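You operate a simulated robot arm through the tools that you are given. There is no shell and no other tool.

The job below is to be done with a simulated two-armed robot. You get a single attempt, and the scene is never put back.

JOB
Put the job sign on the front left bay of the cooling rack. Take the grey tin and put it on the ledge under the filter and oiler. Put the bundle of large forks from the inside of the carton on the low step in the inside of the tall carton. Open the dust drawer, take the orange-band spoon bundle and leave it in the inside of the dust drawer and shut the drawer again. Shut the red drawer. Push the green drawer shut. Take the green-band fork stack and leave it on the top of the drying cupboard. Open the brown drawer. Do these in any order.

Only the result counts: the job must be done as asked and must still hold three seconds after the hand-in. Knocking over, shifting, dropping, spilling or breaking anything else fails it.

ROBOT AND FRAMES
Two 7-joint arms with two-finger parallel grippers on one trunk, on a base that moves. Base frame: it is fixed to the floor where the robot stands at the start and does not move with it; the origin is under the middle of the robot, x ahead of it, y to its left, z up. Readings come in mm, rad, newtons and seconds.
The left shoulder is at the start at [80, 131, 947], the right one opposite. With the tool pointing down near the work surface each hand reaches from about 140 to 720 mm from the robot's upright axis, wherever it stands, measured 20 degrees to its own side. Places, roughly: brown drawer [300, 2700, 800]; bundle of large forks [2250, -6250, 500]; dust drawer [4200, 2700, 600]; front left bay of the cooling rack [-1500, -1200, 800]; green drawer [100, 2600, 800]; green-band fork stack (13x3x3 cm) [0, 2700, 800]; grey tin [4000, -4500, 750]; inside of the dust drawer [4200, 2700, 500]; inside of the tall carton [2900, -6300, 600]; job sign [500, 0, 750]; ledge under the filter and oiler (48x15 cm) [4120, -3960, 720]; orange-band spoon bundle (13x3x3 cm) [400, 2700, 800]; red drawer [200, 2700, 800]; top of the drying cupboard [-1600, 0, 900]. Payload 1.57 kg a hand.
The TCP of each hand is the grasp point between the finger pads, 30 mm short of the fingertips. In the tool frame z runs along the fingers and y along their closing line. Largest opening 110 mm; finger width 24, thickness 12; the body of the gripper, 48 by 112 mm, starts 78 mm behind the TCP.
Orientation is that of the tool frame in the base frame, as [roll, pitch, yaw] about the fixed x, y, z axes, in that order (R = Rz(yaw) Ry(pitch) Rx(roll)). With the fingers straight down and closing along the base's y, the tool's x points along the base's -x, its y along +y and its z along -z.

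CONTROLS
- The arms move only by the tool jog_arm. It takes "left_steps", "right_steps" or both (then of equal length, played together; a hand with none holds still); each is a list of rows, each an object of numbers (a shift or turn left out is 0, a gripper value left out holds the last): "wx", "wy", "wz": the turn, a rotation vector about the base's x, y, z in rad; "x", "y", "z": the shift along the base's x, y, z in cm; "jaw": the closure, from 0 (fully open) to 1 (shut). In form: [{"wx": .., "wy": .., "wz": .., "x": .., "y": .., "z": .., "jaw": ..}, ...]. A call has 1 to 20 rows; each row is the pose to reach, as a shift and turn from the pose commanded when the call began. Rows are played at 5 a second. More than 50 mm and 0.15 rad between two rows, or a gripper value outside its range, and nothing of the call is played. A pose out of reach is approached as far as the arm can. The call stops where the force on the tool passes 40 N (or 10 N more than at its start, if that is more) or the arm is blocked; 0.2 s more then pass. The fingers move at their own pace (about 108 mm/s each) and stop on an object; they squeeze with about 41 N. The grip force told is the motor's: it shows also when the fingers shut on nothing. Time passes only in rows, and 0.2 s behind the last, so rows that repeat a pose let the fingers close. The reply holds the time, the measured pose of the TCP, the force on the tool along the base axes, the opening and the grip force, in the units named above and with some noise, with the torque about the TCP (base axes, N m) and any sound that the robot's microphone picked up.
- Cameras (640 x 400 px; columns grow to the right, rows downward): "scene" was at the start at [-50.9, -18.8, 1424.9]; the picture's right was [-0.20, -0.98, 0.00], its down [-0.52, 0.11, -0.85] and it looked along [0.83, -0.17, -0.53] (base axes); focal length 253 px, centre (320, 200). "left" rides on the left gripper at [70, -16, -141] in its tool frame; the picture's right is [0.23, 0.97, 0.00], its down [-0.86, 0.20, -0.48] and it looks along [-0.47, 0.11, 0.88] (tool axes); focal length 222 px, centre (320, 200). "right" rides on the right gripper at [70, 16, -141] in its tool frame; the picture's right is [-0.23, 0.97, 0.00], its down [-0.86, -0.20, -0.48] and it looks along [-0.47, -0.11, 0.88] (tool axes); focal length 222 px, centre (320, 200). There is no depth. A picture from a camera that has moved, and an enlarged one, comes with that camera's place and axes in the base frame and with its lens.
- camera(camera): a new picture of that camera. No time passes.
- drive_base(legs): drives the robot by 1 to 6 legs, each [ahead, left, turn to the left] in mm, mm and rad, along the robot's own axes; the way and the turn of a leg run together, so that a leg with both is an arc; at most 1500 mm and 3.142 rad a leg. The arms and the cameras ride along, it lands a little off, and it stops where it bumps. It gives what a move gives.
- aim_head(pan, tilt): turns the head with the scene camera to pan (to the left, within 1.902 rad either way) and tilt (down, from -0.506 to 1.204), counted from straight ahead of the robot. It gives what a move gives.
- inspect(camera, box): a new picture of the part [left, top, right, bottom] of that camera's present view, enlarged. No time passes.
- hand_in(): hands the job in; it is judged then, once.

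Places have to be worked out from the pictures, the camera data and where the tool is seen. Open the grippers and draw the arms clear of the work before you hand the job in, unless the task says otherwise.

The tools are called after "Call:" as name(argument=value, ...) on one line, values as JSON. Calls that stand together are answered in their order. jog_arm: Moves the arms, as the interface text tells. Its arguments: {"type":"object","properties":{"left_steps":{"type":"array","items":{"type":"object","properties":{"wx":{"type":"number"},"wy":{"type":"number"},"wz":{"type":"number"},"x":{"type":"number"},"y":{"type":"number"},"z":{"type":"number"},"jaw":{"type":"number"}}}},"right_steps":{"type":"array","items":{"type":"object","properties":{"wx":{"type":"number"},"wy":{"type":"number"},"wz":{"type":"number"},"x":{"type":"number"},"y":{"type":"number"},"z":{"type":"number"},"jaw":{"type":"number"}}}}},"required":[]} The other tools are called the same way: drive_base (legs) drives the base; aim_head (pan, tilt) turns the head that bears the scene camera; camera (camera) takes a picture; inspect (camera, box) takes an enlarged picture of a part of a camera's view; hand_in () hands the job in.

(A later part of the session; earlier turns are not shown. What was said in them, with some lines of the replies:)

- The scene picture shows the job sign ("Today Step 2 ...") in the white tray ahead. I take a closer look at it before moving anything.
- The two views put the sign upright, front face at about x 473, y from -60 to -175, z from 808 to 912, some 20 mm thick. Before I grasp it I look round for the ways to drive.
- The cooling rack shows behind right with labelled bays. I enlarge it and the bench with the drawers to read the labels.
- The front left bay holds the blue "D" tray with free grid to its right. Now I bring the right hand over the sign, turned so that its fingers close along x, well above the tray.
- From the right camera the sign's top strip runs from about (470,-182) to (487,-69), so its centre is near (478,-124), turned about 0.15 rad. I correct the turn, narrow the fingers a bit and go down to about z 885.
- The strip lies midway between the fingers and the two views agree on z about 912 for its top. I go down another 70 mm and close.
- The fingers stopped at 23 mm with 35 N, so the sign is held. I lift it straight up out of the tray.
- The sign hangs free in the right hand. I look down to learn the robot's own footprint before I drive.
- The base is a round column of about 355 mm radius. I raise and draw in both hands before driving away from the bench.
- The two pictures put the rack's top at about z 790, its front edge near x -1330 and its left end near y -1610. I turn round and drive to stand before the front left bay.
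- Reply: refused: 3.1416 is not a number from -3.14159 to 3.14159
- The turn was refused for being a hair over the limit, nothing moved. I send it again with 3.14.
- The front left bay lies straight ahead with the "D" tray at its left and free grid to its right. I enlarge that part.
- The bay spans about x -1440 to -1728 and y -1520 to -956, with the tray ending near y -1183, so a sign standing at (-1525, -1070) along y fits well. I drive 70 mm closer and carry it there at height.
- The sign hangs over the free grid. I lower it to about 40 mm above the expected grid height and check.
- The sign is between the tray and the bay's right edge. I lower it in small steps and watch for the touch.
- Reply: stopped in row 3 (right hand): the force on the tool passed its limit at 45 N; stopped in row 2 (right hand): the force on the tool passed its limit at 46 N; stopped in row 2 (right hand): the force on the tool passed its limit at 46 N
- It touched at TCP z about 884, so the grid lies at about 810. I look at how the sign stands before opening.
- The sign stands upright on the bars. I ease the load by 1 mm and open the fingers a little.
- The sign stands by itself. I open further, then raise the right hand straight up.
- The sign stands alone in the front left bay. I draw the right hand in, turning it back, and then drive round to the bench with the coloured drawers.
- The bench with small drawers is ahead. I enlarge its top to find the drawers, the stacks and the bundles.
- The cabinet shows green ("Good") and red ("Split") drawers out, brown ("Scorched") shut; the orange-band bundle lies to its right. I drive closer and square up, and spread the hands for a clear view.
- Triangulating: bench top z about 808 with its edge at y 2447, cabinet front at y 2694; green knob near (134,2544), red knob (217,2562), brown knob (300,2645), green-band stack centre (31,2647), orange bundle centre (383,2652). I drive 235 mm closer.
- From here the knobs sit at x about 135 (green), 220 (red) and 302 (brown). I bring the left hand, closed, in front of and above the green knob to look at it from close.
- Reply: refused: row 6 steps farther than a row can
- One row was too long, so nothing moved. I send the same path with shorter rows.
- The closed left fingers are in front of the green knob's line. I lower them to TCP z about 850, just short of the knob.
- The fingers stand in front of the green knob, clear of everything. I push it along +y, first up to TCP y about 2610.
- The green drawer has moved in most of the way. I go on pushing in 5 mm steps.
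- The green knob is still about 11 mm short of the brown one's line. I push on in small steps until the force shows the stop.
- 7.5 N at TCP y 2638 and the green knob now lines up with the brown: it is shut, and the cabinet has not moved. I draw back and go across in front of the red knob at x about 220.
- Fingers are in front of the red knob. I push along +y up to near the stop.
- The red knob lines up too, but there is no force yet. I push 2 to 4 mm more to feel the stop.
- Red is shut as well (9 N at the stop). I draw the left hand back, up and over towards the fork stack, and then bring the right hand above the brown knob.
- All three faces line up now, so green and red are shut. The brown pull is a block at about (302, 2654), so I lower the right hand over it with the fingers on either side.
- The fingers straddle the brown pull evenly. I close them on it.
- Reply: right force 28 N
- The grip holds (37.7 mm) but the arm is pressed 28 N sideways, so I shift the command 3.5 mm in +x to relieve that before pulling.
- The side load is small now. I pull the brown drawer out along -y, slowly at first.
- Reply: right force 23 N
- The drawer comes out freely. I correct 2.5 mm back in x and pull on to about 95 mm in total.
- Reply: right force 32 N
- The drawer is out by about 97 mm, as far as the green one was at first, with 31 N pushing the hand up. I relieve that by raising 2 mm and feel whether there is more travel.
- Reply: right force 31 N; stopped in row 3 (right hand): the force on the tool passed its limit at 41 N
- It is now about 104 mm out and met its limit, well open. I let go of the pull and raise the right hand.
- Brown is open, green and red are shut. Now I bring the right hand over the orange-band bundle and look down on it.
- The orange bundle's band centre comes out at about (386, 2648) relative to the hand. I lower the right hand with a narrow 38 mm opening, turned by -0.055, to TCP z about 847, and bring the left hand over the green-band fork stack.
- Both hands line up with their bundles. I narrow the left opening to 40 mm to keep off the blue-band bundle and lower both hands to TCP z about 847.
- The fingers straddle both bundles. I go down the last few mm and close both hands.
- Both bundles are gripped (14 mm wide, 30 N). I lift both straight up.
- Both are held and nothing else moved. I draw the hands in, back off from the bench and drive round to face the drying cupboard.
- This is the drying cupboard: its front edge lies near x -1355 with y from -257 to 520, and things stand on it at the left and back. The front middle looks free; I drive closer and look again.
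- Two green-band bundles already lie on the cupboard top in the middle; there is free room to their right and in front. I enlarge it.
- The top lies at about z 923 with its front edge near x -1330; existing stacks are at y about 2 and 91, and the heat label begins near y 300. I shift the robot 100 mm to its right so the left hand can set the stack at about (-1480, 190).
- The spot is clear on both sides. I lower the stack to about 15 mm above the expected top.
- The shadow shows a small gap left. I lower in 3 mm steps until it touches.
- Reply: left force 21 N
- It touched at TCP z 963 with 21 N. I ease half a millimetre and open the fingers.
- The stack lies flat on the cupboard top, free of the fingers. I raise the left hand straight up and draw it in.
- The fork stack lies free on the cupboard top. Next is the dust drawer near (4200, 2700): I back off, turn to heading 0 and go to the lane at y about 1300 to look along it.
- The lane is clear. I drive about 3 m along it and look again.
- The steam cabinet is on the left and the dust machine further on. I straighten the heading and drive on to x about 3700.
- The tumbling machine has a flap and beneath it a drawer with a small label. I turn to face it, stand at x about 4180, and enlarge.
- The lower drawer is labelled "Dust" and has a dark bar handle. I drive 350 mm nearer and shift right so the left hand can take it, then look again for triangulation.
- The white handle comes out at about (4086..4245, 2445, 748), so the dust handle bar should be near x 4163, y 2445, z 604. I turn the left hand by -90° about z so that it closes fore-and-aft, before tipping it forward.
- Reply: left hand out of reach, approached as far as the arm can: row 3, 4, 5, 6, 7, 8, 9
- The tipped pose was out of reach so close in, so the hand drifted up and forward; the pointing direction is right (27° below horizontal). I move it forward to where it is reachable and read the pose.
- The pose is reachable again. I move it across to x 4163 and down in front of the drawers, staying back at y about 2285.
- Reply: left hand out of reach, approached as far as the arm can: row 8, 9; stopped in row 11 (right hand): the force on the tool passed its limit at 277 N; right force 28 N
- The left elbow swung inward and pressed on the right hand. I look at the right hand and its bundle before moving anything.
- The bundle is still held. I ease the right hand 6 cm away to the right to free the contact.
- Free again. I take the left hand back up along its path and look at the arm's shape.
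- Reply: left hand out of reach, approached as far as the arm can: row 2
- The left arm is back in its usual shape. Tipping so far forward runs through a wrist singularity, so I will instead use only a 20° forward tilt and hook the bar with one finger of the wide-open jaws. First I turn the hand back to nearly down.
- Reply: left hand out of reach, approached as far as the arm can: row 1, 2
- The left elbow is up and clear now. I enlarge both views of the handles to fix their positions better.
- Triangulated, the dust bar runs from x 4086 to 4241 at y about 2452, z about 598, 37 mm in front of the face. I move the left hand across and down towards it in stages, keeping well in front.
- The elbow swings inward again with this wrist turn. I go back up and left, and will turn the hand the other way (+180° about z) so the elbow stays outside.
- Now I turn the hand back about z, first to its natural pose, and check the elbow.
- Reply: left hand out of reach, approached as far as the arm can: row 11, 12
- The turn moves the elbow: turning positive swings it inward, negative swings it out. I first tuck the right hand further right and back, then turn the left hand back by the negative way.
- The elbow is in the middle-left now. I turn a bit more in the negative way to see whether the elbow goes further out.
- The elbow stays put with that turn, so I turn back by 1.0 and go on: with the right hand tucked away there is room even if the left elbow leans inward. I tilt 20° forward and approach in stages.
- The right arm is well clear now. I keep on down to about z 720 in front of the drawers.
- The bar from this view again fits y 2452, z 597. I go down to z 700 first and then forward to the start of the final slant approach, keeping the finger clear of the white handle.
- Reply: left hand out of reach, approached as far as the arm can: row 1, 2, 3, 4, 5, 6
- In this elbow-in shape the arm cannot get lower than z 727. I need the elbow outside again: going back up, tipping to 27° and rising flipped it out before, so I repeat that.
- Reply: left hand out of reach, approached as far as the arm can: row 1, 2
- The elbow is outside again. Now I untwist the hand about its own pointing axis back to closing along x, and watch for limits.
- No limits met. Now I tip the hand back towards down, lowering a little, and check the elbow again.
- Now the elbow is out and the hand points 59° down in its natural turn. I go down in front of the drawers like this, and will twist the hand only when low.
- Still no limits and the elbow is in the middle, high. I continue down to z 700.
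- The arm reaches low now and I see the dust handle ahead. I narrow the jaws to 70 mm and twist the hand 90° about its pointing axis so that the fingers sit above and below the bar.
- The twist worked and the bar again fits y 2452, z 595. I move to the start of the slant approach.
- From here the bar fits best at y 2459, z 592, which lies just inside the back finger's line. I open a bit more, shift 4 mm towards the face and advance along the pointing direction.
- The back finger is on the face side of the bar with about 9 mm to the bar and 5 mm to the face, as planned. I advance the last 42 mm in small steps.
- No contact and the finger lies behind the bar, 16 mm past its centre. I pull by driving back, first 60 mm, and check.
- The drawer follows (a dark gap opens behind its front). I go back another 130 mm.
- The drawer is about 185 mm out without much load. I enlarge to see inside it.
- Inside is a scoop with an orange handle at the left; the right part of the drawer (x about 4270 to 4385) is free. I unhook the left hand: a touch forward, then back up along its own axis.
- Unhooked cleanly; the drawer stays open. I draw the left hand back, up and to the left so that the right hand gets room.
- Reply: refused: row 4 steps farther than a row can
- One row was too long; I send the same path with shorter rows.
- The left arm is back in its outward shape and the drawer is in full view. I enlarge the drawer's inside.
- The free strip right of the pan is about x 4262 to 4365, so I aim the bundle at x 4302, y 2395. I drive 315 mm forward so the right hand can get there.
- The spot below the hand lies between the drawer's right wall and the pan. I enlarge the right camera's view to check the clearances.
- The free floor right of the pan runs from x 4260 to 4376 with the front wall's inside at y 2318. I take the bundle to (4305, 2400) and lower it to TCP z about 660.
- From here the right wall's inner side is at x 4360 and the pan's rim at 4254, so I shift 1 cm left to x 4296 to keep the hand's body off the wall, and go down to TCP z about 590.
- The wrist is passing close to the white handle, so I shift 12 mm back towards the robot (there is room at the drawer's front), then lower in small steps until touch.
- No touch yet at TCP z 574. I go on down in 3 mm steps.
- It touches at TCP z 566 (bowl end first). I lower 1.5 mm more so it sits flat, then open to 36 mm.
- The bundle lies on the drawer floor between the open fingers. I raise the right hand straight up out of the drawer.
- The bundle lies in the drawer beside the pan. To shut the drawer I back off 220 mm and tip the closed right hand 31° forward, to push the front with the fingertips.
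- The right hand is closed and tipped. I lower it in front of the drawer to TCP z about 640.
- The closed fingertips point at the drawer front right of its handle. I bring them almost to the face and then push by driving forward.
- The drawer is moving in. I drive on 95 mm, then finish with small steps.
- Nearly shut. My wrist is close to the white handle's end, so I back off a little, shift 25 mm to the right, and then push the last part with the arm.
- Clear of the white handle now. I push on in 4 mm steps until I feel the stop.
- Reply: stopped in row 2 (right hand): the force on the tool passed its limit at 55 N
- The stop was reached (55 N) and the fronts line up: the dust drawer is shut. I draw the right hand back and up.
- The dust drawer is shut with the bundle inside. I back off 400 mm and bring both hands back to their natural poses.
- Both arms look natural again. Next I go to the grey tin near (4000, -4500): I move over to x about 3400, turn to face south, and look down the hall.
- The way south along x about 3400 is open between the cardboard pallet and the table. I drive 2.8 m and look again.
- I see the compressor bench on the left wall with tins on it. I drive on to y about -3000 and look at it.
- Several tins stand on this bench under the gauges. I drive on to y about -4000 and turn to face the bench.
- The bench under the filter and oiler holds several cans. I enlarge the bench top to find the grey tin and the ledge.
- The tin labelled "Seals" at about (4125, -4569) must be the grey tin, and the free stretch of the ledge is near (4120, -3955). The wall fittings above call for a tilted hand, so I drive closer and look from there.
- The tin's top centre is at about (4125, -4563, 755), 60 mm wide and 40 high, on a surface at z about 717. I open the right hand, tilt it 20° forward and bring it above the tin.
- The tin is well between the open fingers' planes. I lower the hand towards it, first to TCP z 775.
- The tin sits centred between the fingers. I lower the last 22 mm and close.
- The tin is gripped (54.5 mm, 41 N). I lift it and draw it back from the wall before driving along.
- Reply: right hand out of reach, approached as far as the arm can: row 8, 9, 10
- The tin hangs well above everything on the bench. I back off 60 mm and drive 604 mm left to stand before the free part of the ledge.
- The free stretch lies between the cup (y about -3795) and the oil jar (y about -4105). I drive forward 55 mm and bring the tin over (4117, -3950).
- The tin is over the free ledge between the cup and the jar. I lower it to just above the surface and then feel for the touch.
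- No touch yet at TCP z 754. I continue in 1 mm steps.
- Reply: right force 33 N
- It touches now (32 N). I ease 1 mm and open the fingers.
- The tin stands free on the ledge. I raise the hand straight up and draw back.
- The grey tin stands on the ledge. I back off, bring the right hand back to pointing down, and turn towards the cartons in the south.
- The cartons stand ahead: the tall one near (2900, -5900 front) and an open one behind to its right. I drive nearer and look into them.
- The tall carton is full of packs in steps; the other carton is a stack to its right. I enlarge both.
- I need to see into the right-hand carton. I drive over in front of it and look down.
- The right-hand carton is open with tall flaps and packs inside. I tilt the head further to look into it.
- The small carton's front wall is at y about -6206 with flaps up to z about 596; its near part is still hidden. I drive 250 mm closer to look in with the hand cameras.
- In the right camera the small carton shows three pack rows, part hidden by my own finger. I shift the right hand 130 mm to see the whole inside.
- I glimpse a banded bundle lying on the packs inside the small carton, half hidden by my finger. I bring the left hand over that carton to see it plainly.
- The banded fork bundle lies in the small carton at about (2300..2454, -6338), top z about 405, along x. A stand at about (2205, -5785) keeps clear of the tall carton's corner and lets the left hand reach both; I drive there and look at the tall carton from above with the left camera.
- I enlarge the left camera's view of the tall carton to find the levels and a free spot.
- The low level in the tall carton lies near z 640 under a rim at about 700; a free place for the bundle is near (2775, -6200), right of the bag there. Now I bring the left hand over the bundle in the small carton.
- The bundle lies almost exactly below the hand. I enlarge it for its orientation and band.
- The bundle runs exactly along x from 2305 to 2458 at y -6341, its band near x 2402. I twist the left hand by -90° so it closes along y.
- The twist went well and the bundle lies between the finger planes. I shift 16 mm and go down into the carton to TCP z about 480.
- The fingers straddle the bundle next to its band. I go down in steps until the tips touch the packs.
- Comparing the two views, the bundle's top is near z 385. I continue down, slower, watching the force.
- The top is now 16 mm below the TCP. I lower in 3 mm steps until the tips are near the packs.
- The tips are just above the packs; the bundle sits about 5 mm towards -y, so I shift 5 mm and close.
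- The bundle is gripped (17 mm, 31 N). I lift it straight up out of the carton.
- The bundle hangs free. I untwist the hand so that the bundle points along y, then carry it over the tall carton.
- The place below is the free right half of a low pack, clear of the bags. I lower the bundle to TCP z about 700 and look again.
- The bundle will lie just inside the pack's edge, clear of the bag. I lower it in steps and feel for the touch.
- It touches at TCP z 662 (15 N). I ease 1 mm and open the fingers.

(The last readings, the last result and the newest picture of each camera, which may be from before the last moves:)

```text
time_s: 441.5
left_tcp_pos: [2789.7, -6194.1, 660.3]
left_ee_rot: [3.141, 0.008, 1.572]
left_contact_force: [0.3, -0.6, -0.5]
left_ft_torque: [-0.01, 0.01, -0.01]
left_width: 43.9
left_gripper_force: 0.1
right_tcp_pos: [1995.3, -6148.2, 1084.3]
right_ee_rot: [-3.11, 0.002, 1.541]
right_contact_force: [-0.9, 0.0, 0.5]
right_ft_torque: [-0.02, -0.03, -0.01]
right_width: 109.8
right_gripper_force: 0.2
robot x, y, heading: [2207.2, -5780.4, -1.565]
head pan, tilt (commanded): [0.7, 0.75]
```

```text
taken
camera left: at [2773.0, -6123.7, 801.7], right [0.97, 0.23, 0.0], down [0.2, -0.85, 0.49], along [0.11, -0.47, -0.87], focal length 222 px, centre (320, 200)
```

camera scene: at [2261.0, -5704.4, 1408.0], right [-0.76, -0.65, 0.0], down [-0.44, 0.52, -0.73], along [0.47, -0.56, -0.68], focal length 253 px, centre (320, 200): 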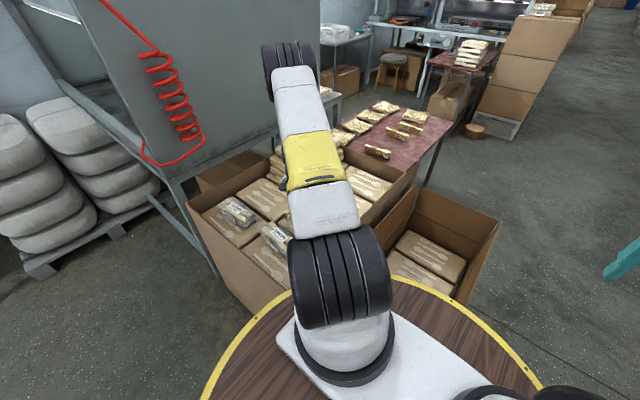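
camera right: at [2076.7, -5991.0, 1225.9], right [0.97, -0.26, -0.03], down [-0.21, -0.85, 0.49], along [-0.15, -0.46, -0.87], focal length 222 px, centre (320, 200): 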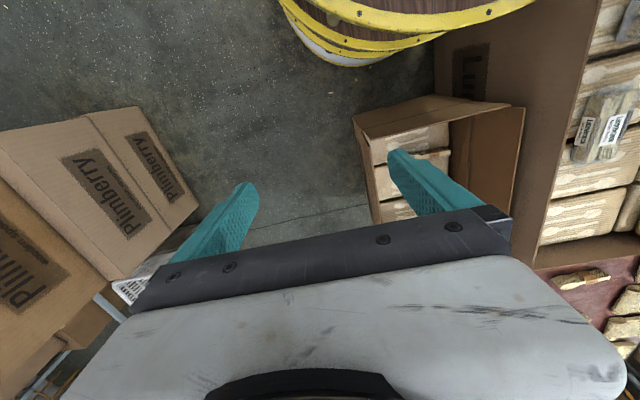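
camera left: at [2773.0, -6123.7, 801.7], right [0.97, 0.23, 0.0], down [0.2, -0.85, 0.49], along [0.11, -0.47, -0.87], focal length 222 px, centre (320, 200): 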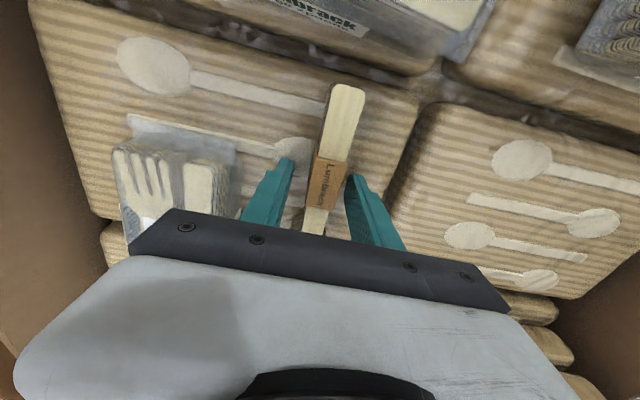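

The bundle lies still on the low pack, free of the fingers. I raise the left hand straight up and look at the result.

Call:
jog_arm(left_steps=[{"z": 2}, {"z": 5}, {"z": 9}, {"z": 13}, {"z": 17}, {"z": 21}, {"z": 25}, {"z": 29}, {"z": 33}, {"z": 37}])

Call:
camera(camera="left")

Call:
inspect(camera="left", box=[180, 0, 540, 230])

```text
time_s: 443.7
left_tcp_pos: [2790.1, -6196.0, 1029.8]
left_ee_rot: [-3.141, 0.009, 1.575]
left_contact_force: [0.2, 0.5, 0.0]
left_ft_torque: [0.03, 0.02, -0.02]
left_width: 44.0
left_gripper_force: 0.0
right_tcp_pos: [1995.9, -6147.8, 1084.8]
right_ee_rot: [-3.109, 0.001, 1.54]
right_contact_force: [0.9, -0.4, -0.2]
right_ft_torque: [0.03, 0.05, 0.0]
right_width: 110.0
right_gripper_force: 0.1
robot x, y, heading: [2204.8, -5782.9, -1.563]
head pan, tilt (commanded): [0.7, 0.75]
```

```text
taken
camera left: at [2773.9, -6125.1, 1170.9], right [0.97, 0.23, 0.0], down [0.2, -0.85, 0.49], along [0.11, -0.47, -0.87], focal length 222 px, centre (320, 200)
```

left: 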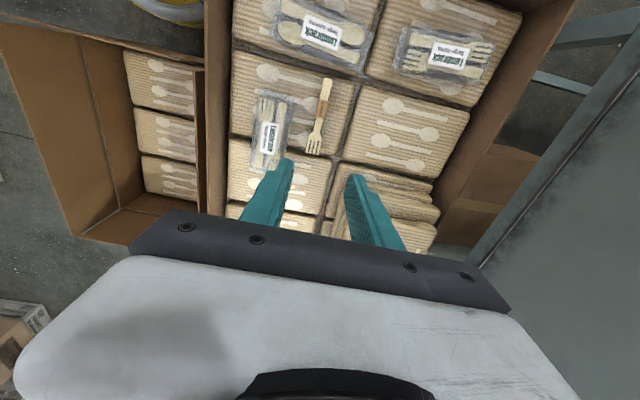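

```text
1.74 times, centred on (360, 115) of left
camera zoom: at [2773.9, -6125.1, 1170.9], right [0.97, 0.23, 0.0], down [0.2, -0.85, 0.49], along [0.11, -0.47, -0.87], focal length 386 px, centre (250, 348)
```

zoom: 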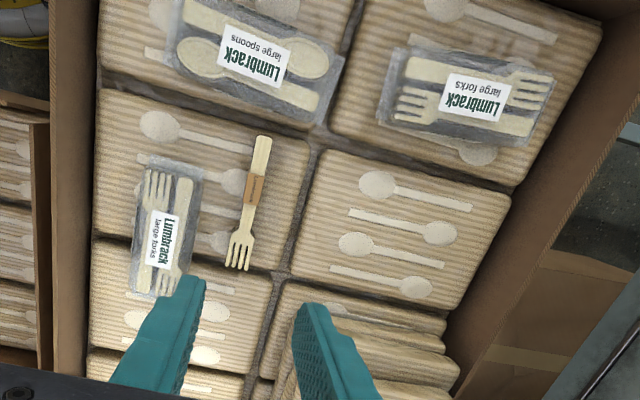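

The bundle lies on the low level in the tall carton beside the bags. I draw the left hand back and check the levels from the head camera.

Call:
jog_arm(left_steps=[{"z": 3, "x": -3}, {"z": 6, "x": -7}, {"z": 6, "x": -11, "y": 1}, {"z": 6, "x": -15, "y": 2}, {"z": 6, "x": -19, "y": 3}, {"z": 6, "x": -23, "y": 4}, {"z": 6, "x": -27, "y": 5}, {"z": 6, "x": -31, "y": 6}, {"z": 6, "x": -35, "y": 6}, {"z": 6, "x": -38, "y": 6, "jaw": 0}])

Call:
aim_head(pan=0.85, tilt=0.75)

Call:
camera(camera="scene")

Call:
inspect(camera="scene", box=[200, 80, 440, 300])

```text
time_s: 445.9
left_tcp_pos: [2411.6, -6134.7, 1089.2]
left_ee_rot: [-3.141, 0.008, 1.575]
left_contact_force: [0.0, -0.3, 0.1]
left_ft_torque: [0.0, 0.0, 0.02]
left_width: 110.0
left_gripper_force: 0.0
right_tcp_pos: [1994.3, -6146.5, 1084.5]
right_ee_rot: [-3.11, 0.001, 1.54]
right_contact_force: [0.2, -0.5, -0.2]
right_ft_torque: [0.03, 0.01, -0.05]
right_width: 110.0
right_gripper_force: 0.1
robot x, y, heading: [2206.4, -5782.7, -1.563]
head pan, tilt (commanded): [0.7, 0.75]
```

```text
time_s: 446.6
left_tcp_pos: [2413.3, -6133.2, 1091.0]
left_ee_rot: [3.141, 0.008, 1.575]
left_contact_force: [-0.5, 0.3, 1.2]
left_ft_torque: [-0.01, 0.0, 0.02]
left_width: 110.1
left_gripper_force: 0.1
right_tcp_pos: [1993.8, -6147.0, 1084.5]
right_ee_rot: [-3.11, 0.002, 1.543]
right_contact_force: [0.3, -0.5, 0.6]
right_ft_torque: [0.04, 0.01, 0.04]
right_width: 110.0
right_gripper_force: 0.1
robot x, y, heading: [2203.0, -5783.2, -1.568]
head pan, tilt (commanded): [0.85, 0.75]
```

```text
taken
camera scene: at [2269.7, -5695.5, 1408.1], right [-0.66, -0.76, 0.0], down [-0.51, 0.45, -0.73], along [0.55, -0.48, -0.68], focal length 253 px, centre (320, 200)
```

scene: 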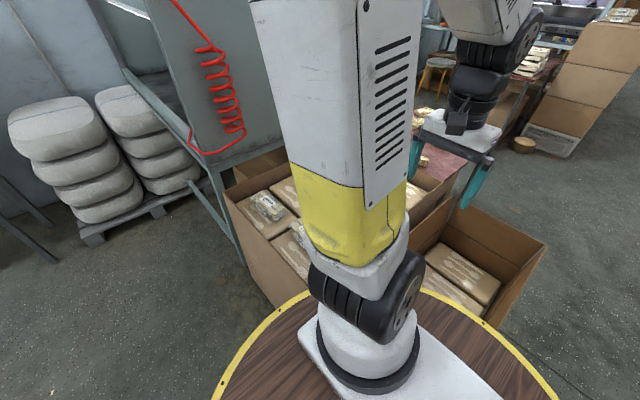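

```text
1.82 times, centred on (320, 190) of scene
camera zoom: at [2269.7, -5695.5, 1408.1], right [-0.66, -0.76, 0.0], down [-0.51, 0.45, -0.73], along [0.55, -0.48, -0.68], focal length 460 px, centre (320, 218)
```

zoom: 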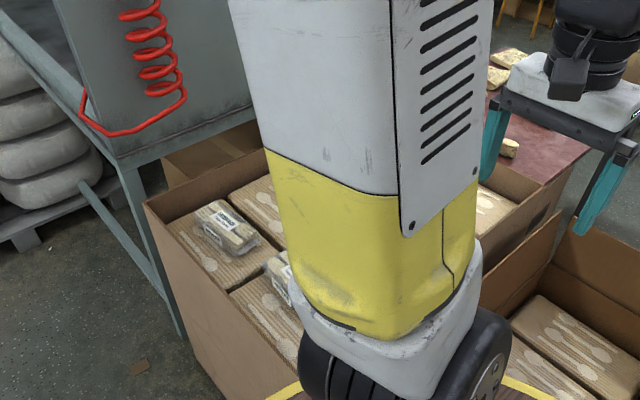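

My arm hides it. I back off and move over to look into the tall carton from its front.

Call:
drive_base(legs=[[-500, 0, 0], [0, 560, 0]])

Call:
aim_head(pan=0.1, tilt=0.65)

Call:
camera(camera="scene")

Call:
inspect(camera="scene", box=[230, 90, 400, 230])

```text
time_s: 452.3
left_tcp_pos: [2963.0, -5616.3, 1090.7]
left_ee_rot: [3.141, 0.01, 1.591]
left_contact_force: [1.0, 0.2, 0.0]
left_ft_torque: [-0.01, -0.02, -0.03]
left_width: 110.1
left_gripper_force: 0.1
right_tcp_pos: [2545.2, -5636.9, 1084.1]
right_ee_rot: [-3.109, 0.001, 1.559]
right_contact_force: [0.3, 0.0, -0.5]
right_ft_torque: [0.01, 0.05, -0.02]
right_width: 110.2
right_gripper_force: 0.1
robot x, y, heading: [2751.4, -5266.1, -1.55]
head pan, tilt (commanded): [0.85, 0.75]
```

```text
time_s: 453.4
left_tcp_pos: [2961.6, -5616.4, 1090.5]
left_ee_rot: [3.141, 0.01, 1.591]
left_contact_force: [-0.1, -0.2, 0.0]
left_ft_torque: [0.01, 0.01, 0.03]
left_width: 109.8
left_gripper_force: 0.0
right_tcp_pos: [2545.0, -5636.2, 1083.7]
right_ee_rot: [-3.11, 0.002, 1.558]
right_contact_force: [0.4, -0.1, -0.2]
right_ft_torque: [0.0, -0.01, -0.01]
right_width: 109.8
right_gripper_force: 0.1
robot x, y, heading: [2753.3, -5269.4, -1.547]
head pan, tilt (commanded): [0.099, 0.649]
```

```text
taken
camera scene: at [2759.6, -5213.7, 1416.6], right [-0.99, -0.12, 0.0], down [-0.07, 0.6, -0.8], along [0.1, -0.79, -0.6], focal length 253 px, centre (320, 200)
```

scene: 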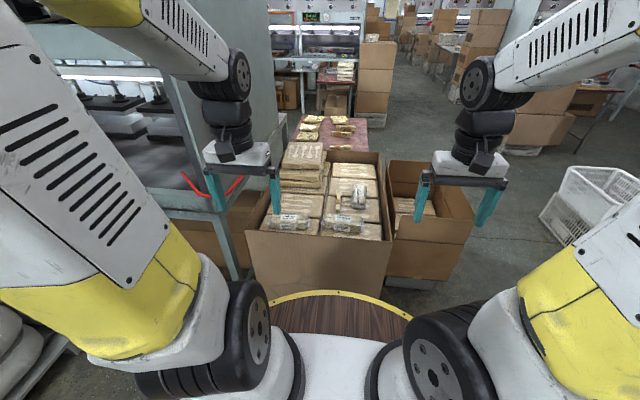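

```text
2.86 times, centred on (315, 160) of scene
camera zoom: at [2759.6, -5213.7, 1416.6], right [-0.99, -0.12, 0.0], down [-0.07, 0.6, -0.8], along [0.1, -0.79, -0.6], focal length 723 px, centre (334, 314)
```

zoom: 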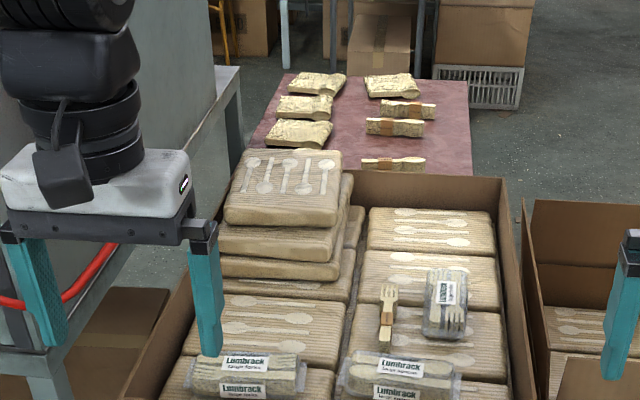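

The bundle is seen on the low packs next to the bag. I enlarge it once more to make sure it lies flat and which level it is on.

Call:
inspect(camera="scene", box=[290, 140, 380, 240])

Call:
inspect(camera="scene", box=[310, 165, 370, 225])

```text
4.00 times, centred on (335, 190) of scene
camera zoom: at [2759.6, -5213.7, 1416.6], right [-0.99, -0.12, 0.0], down [-0.07, 0.6, -0.8], along [0.1, -0.79, -0.6], focal length 1013 px, centre (260, 240)
```

zoom: 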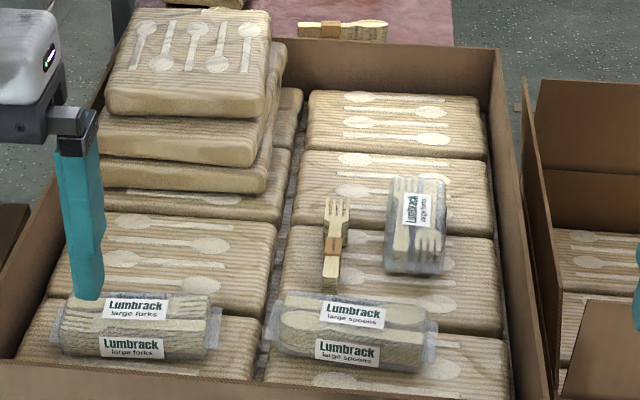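

```text
6.67 times, centred on (340, 195) of scene
camera zoom: at [2759.6, -5213.7, 1416.6], right [-0.99, -0.12, 0.0], down [-0.07, 0.6, -0.8], along [0.1, -0.79, -0.6], focal length 1688 px, centre (187, 233)
```

zoom: 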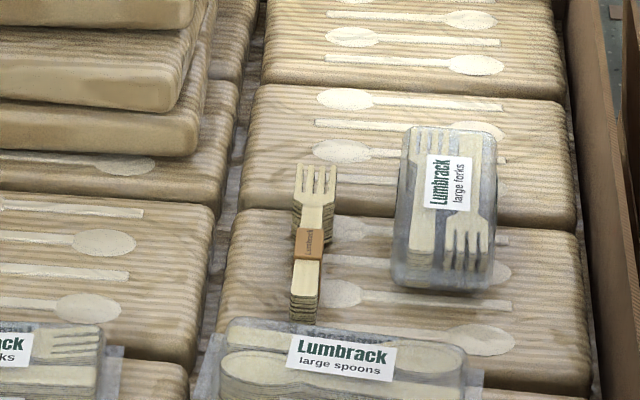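

All eight parts are done: the sign, the fork stack, the tin and both bundles are placed; green, red and dust drawers are shut and the brown one is open. Both grippers are open and the arms are clear of everything, so I hand in.

Call:
hand_in()

```text
The job is handed in.
```

I handed the job in with all eight parts done. The hand-in reply only confirmed receipt, so I don't have the verdict.

| Part | Where it stands |
|---|---|
| Job sign | Standing upright in the front left bay of the cooling rack, to the right of the tray already there |
| Grey tin | The tin labelled "Seals", on the ledge under the filter and oiler |
| Bundle of large forks | From the small carton, lying on the low layer of packs in the tall carton, beside the bagged bundles |
| Orange-band spoon bundle | On the floor of the dust drawer beside the dust pan, drawer shut again |
| Red drawer | Pushed to its stop |
| Green drawer | Pushed to its stop |
| Brown drawer | Pulled out about 104 mm, until it would come no further |
| Green-band fork stack | On top of the drying cupboard, in line with the two stacks already there |

- **Arm contact:** While I was reaching for the dust drawer, my left elbow struck my right hand with about 277 N. The spoon bundle stayed in the grip, and I saw nothing else disturbed.
- **My reading of "low step":** The task doesn't say which part of the tall carton it means. I took it to be the lower layer of packs, not the taller stack at the back left.
- **Not rechecked:** I looked at each result as I finished it, but did not drive back to check the earlier stations before handing in.
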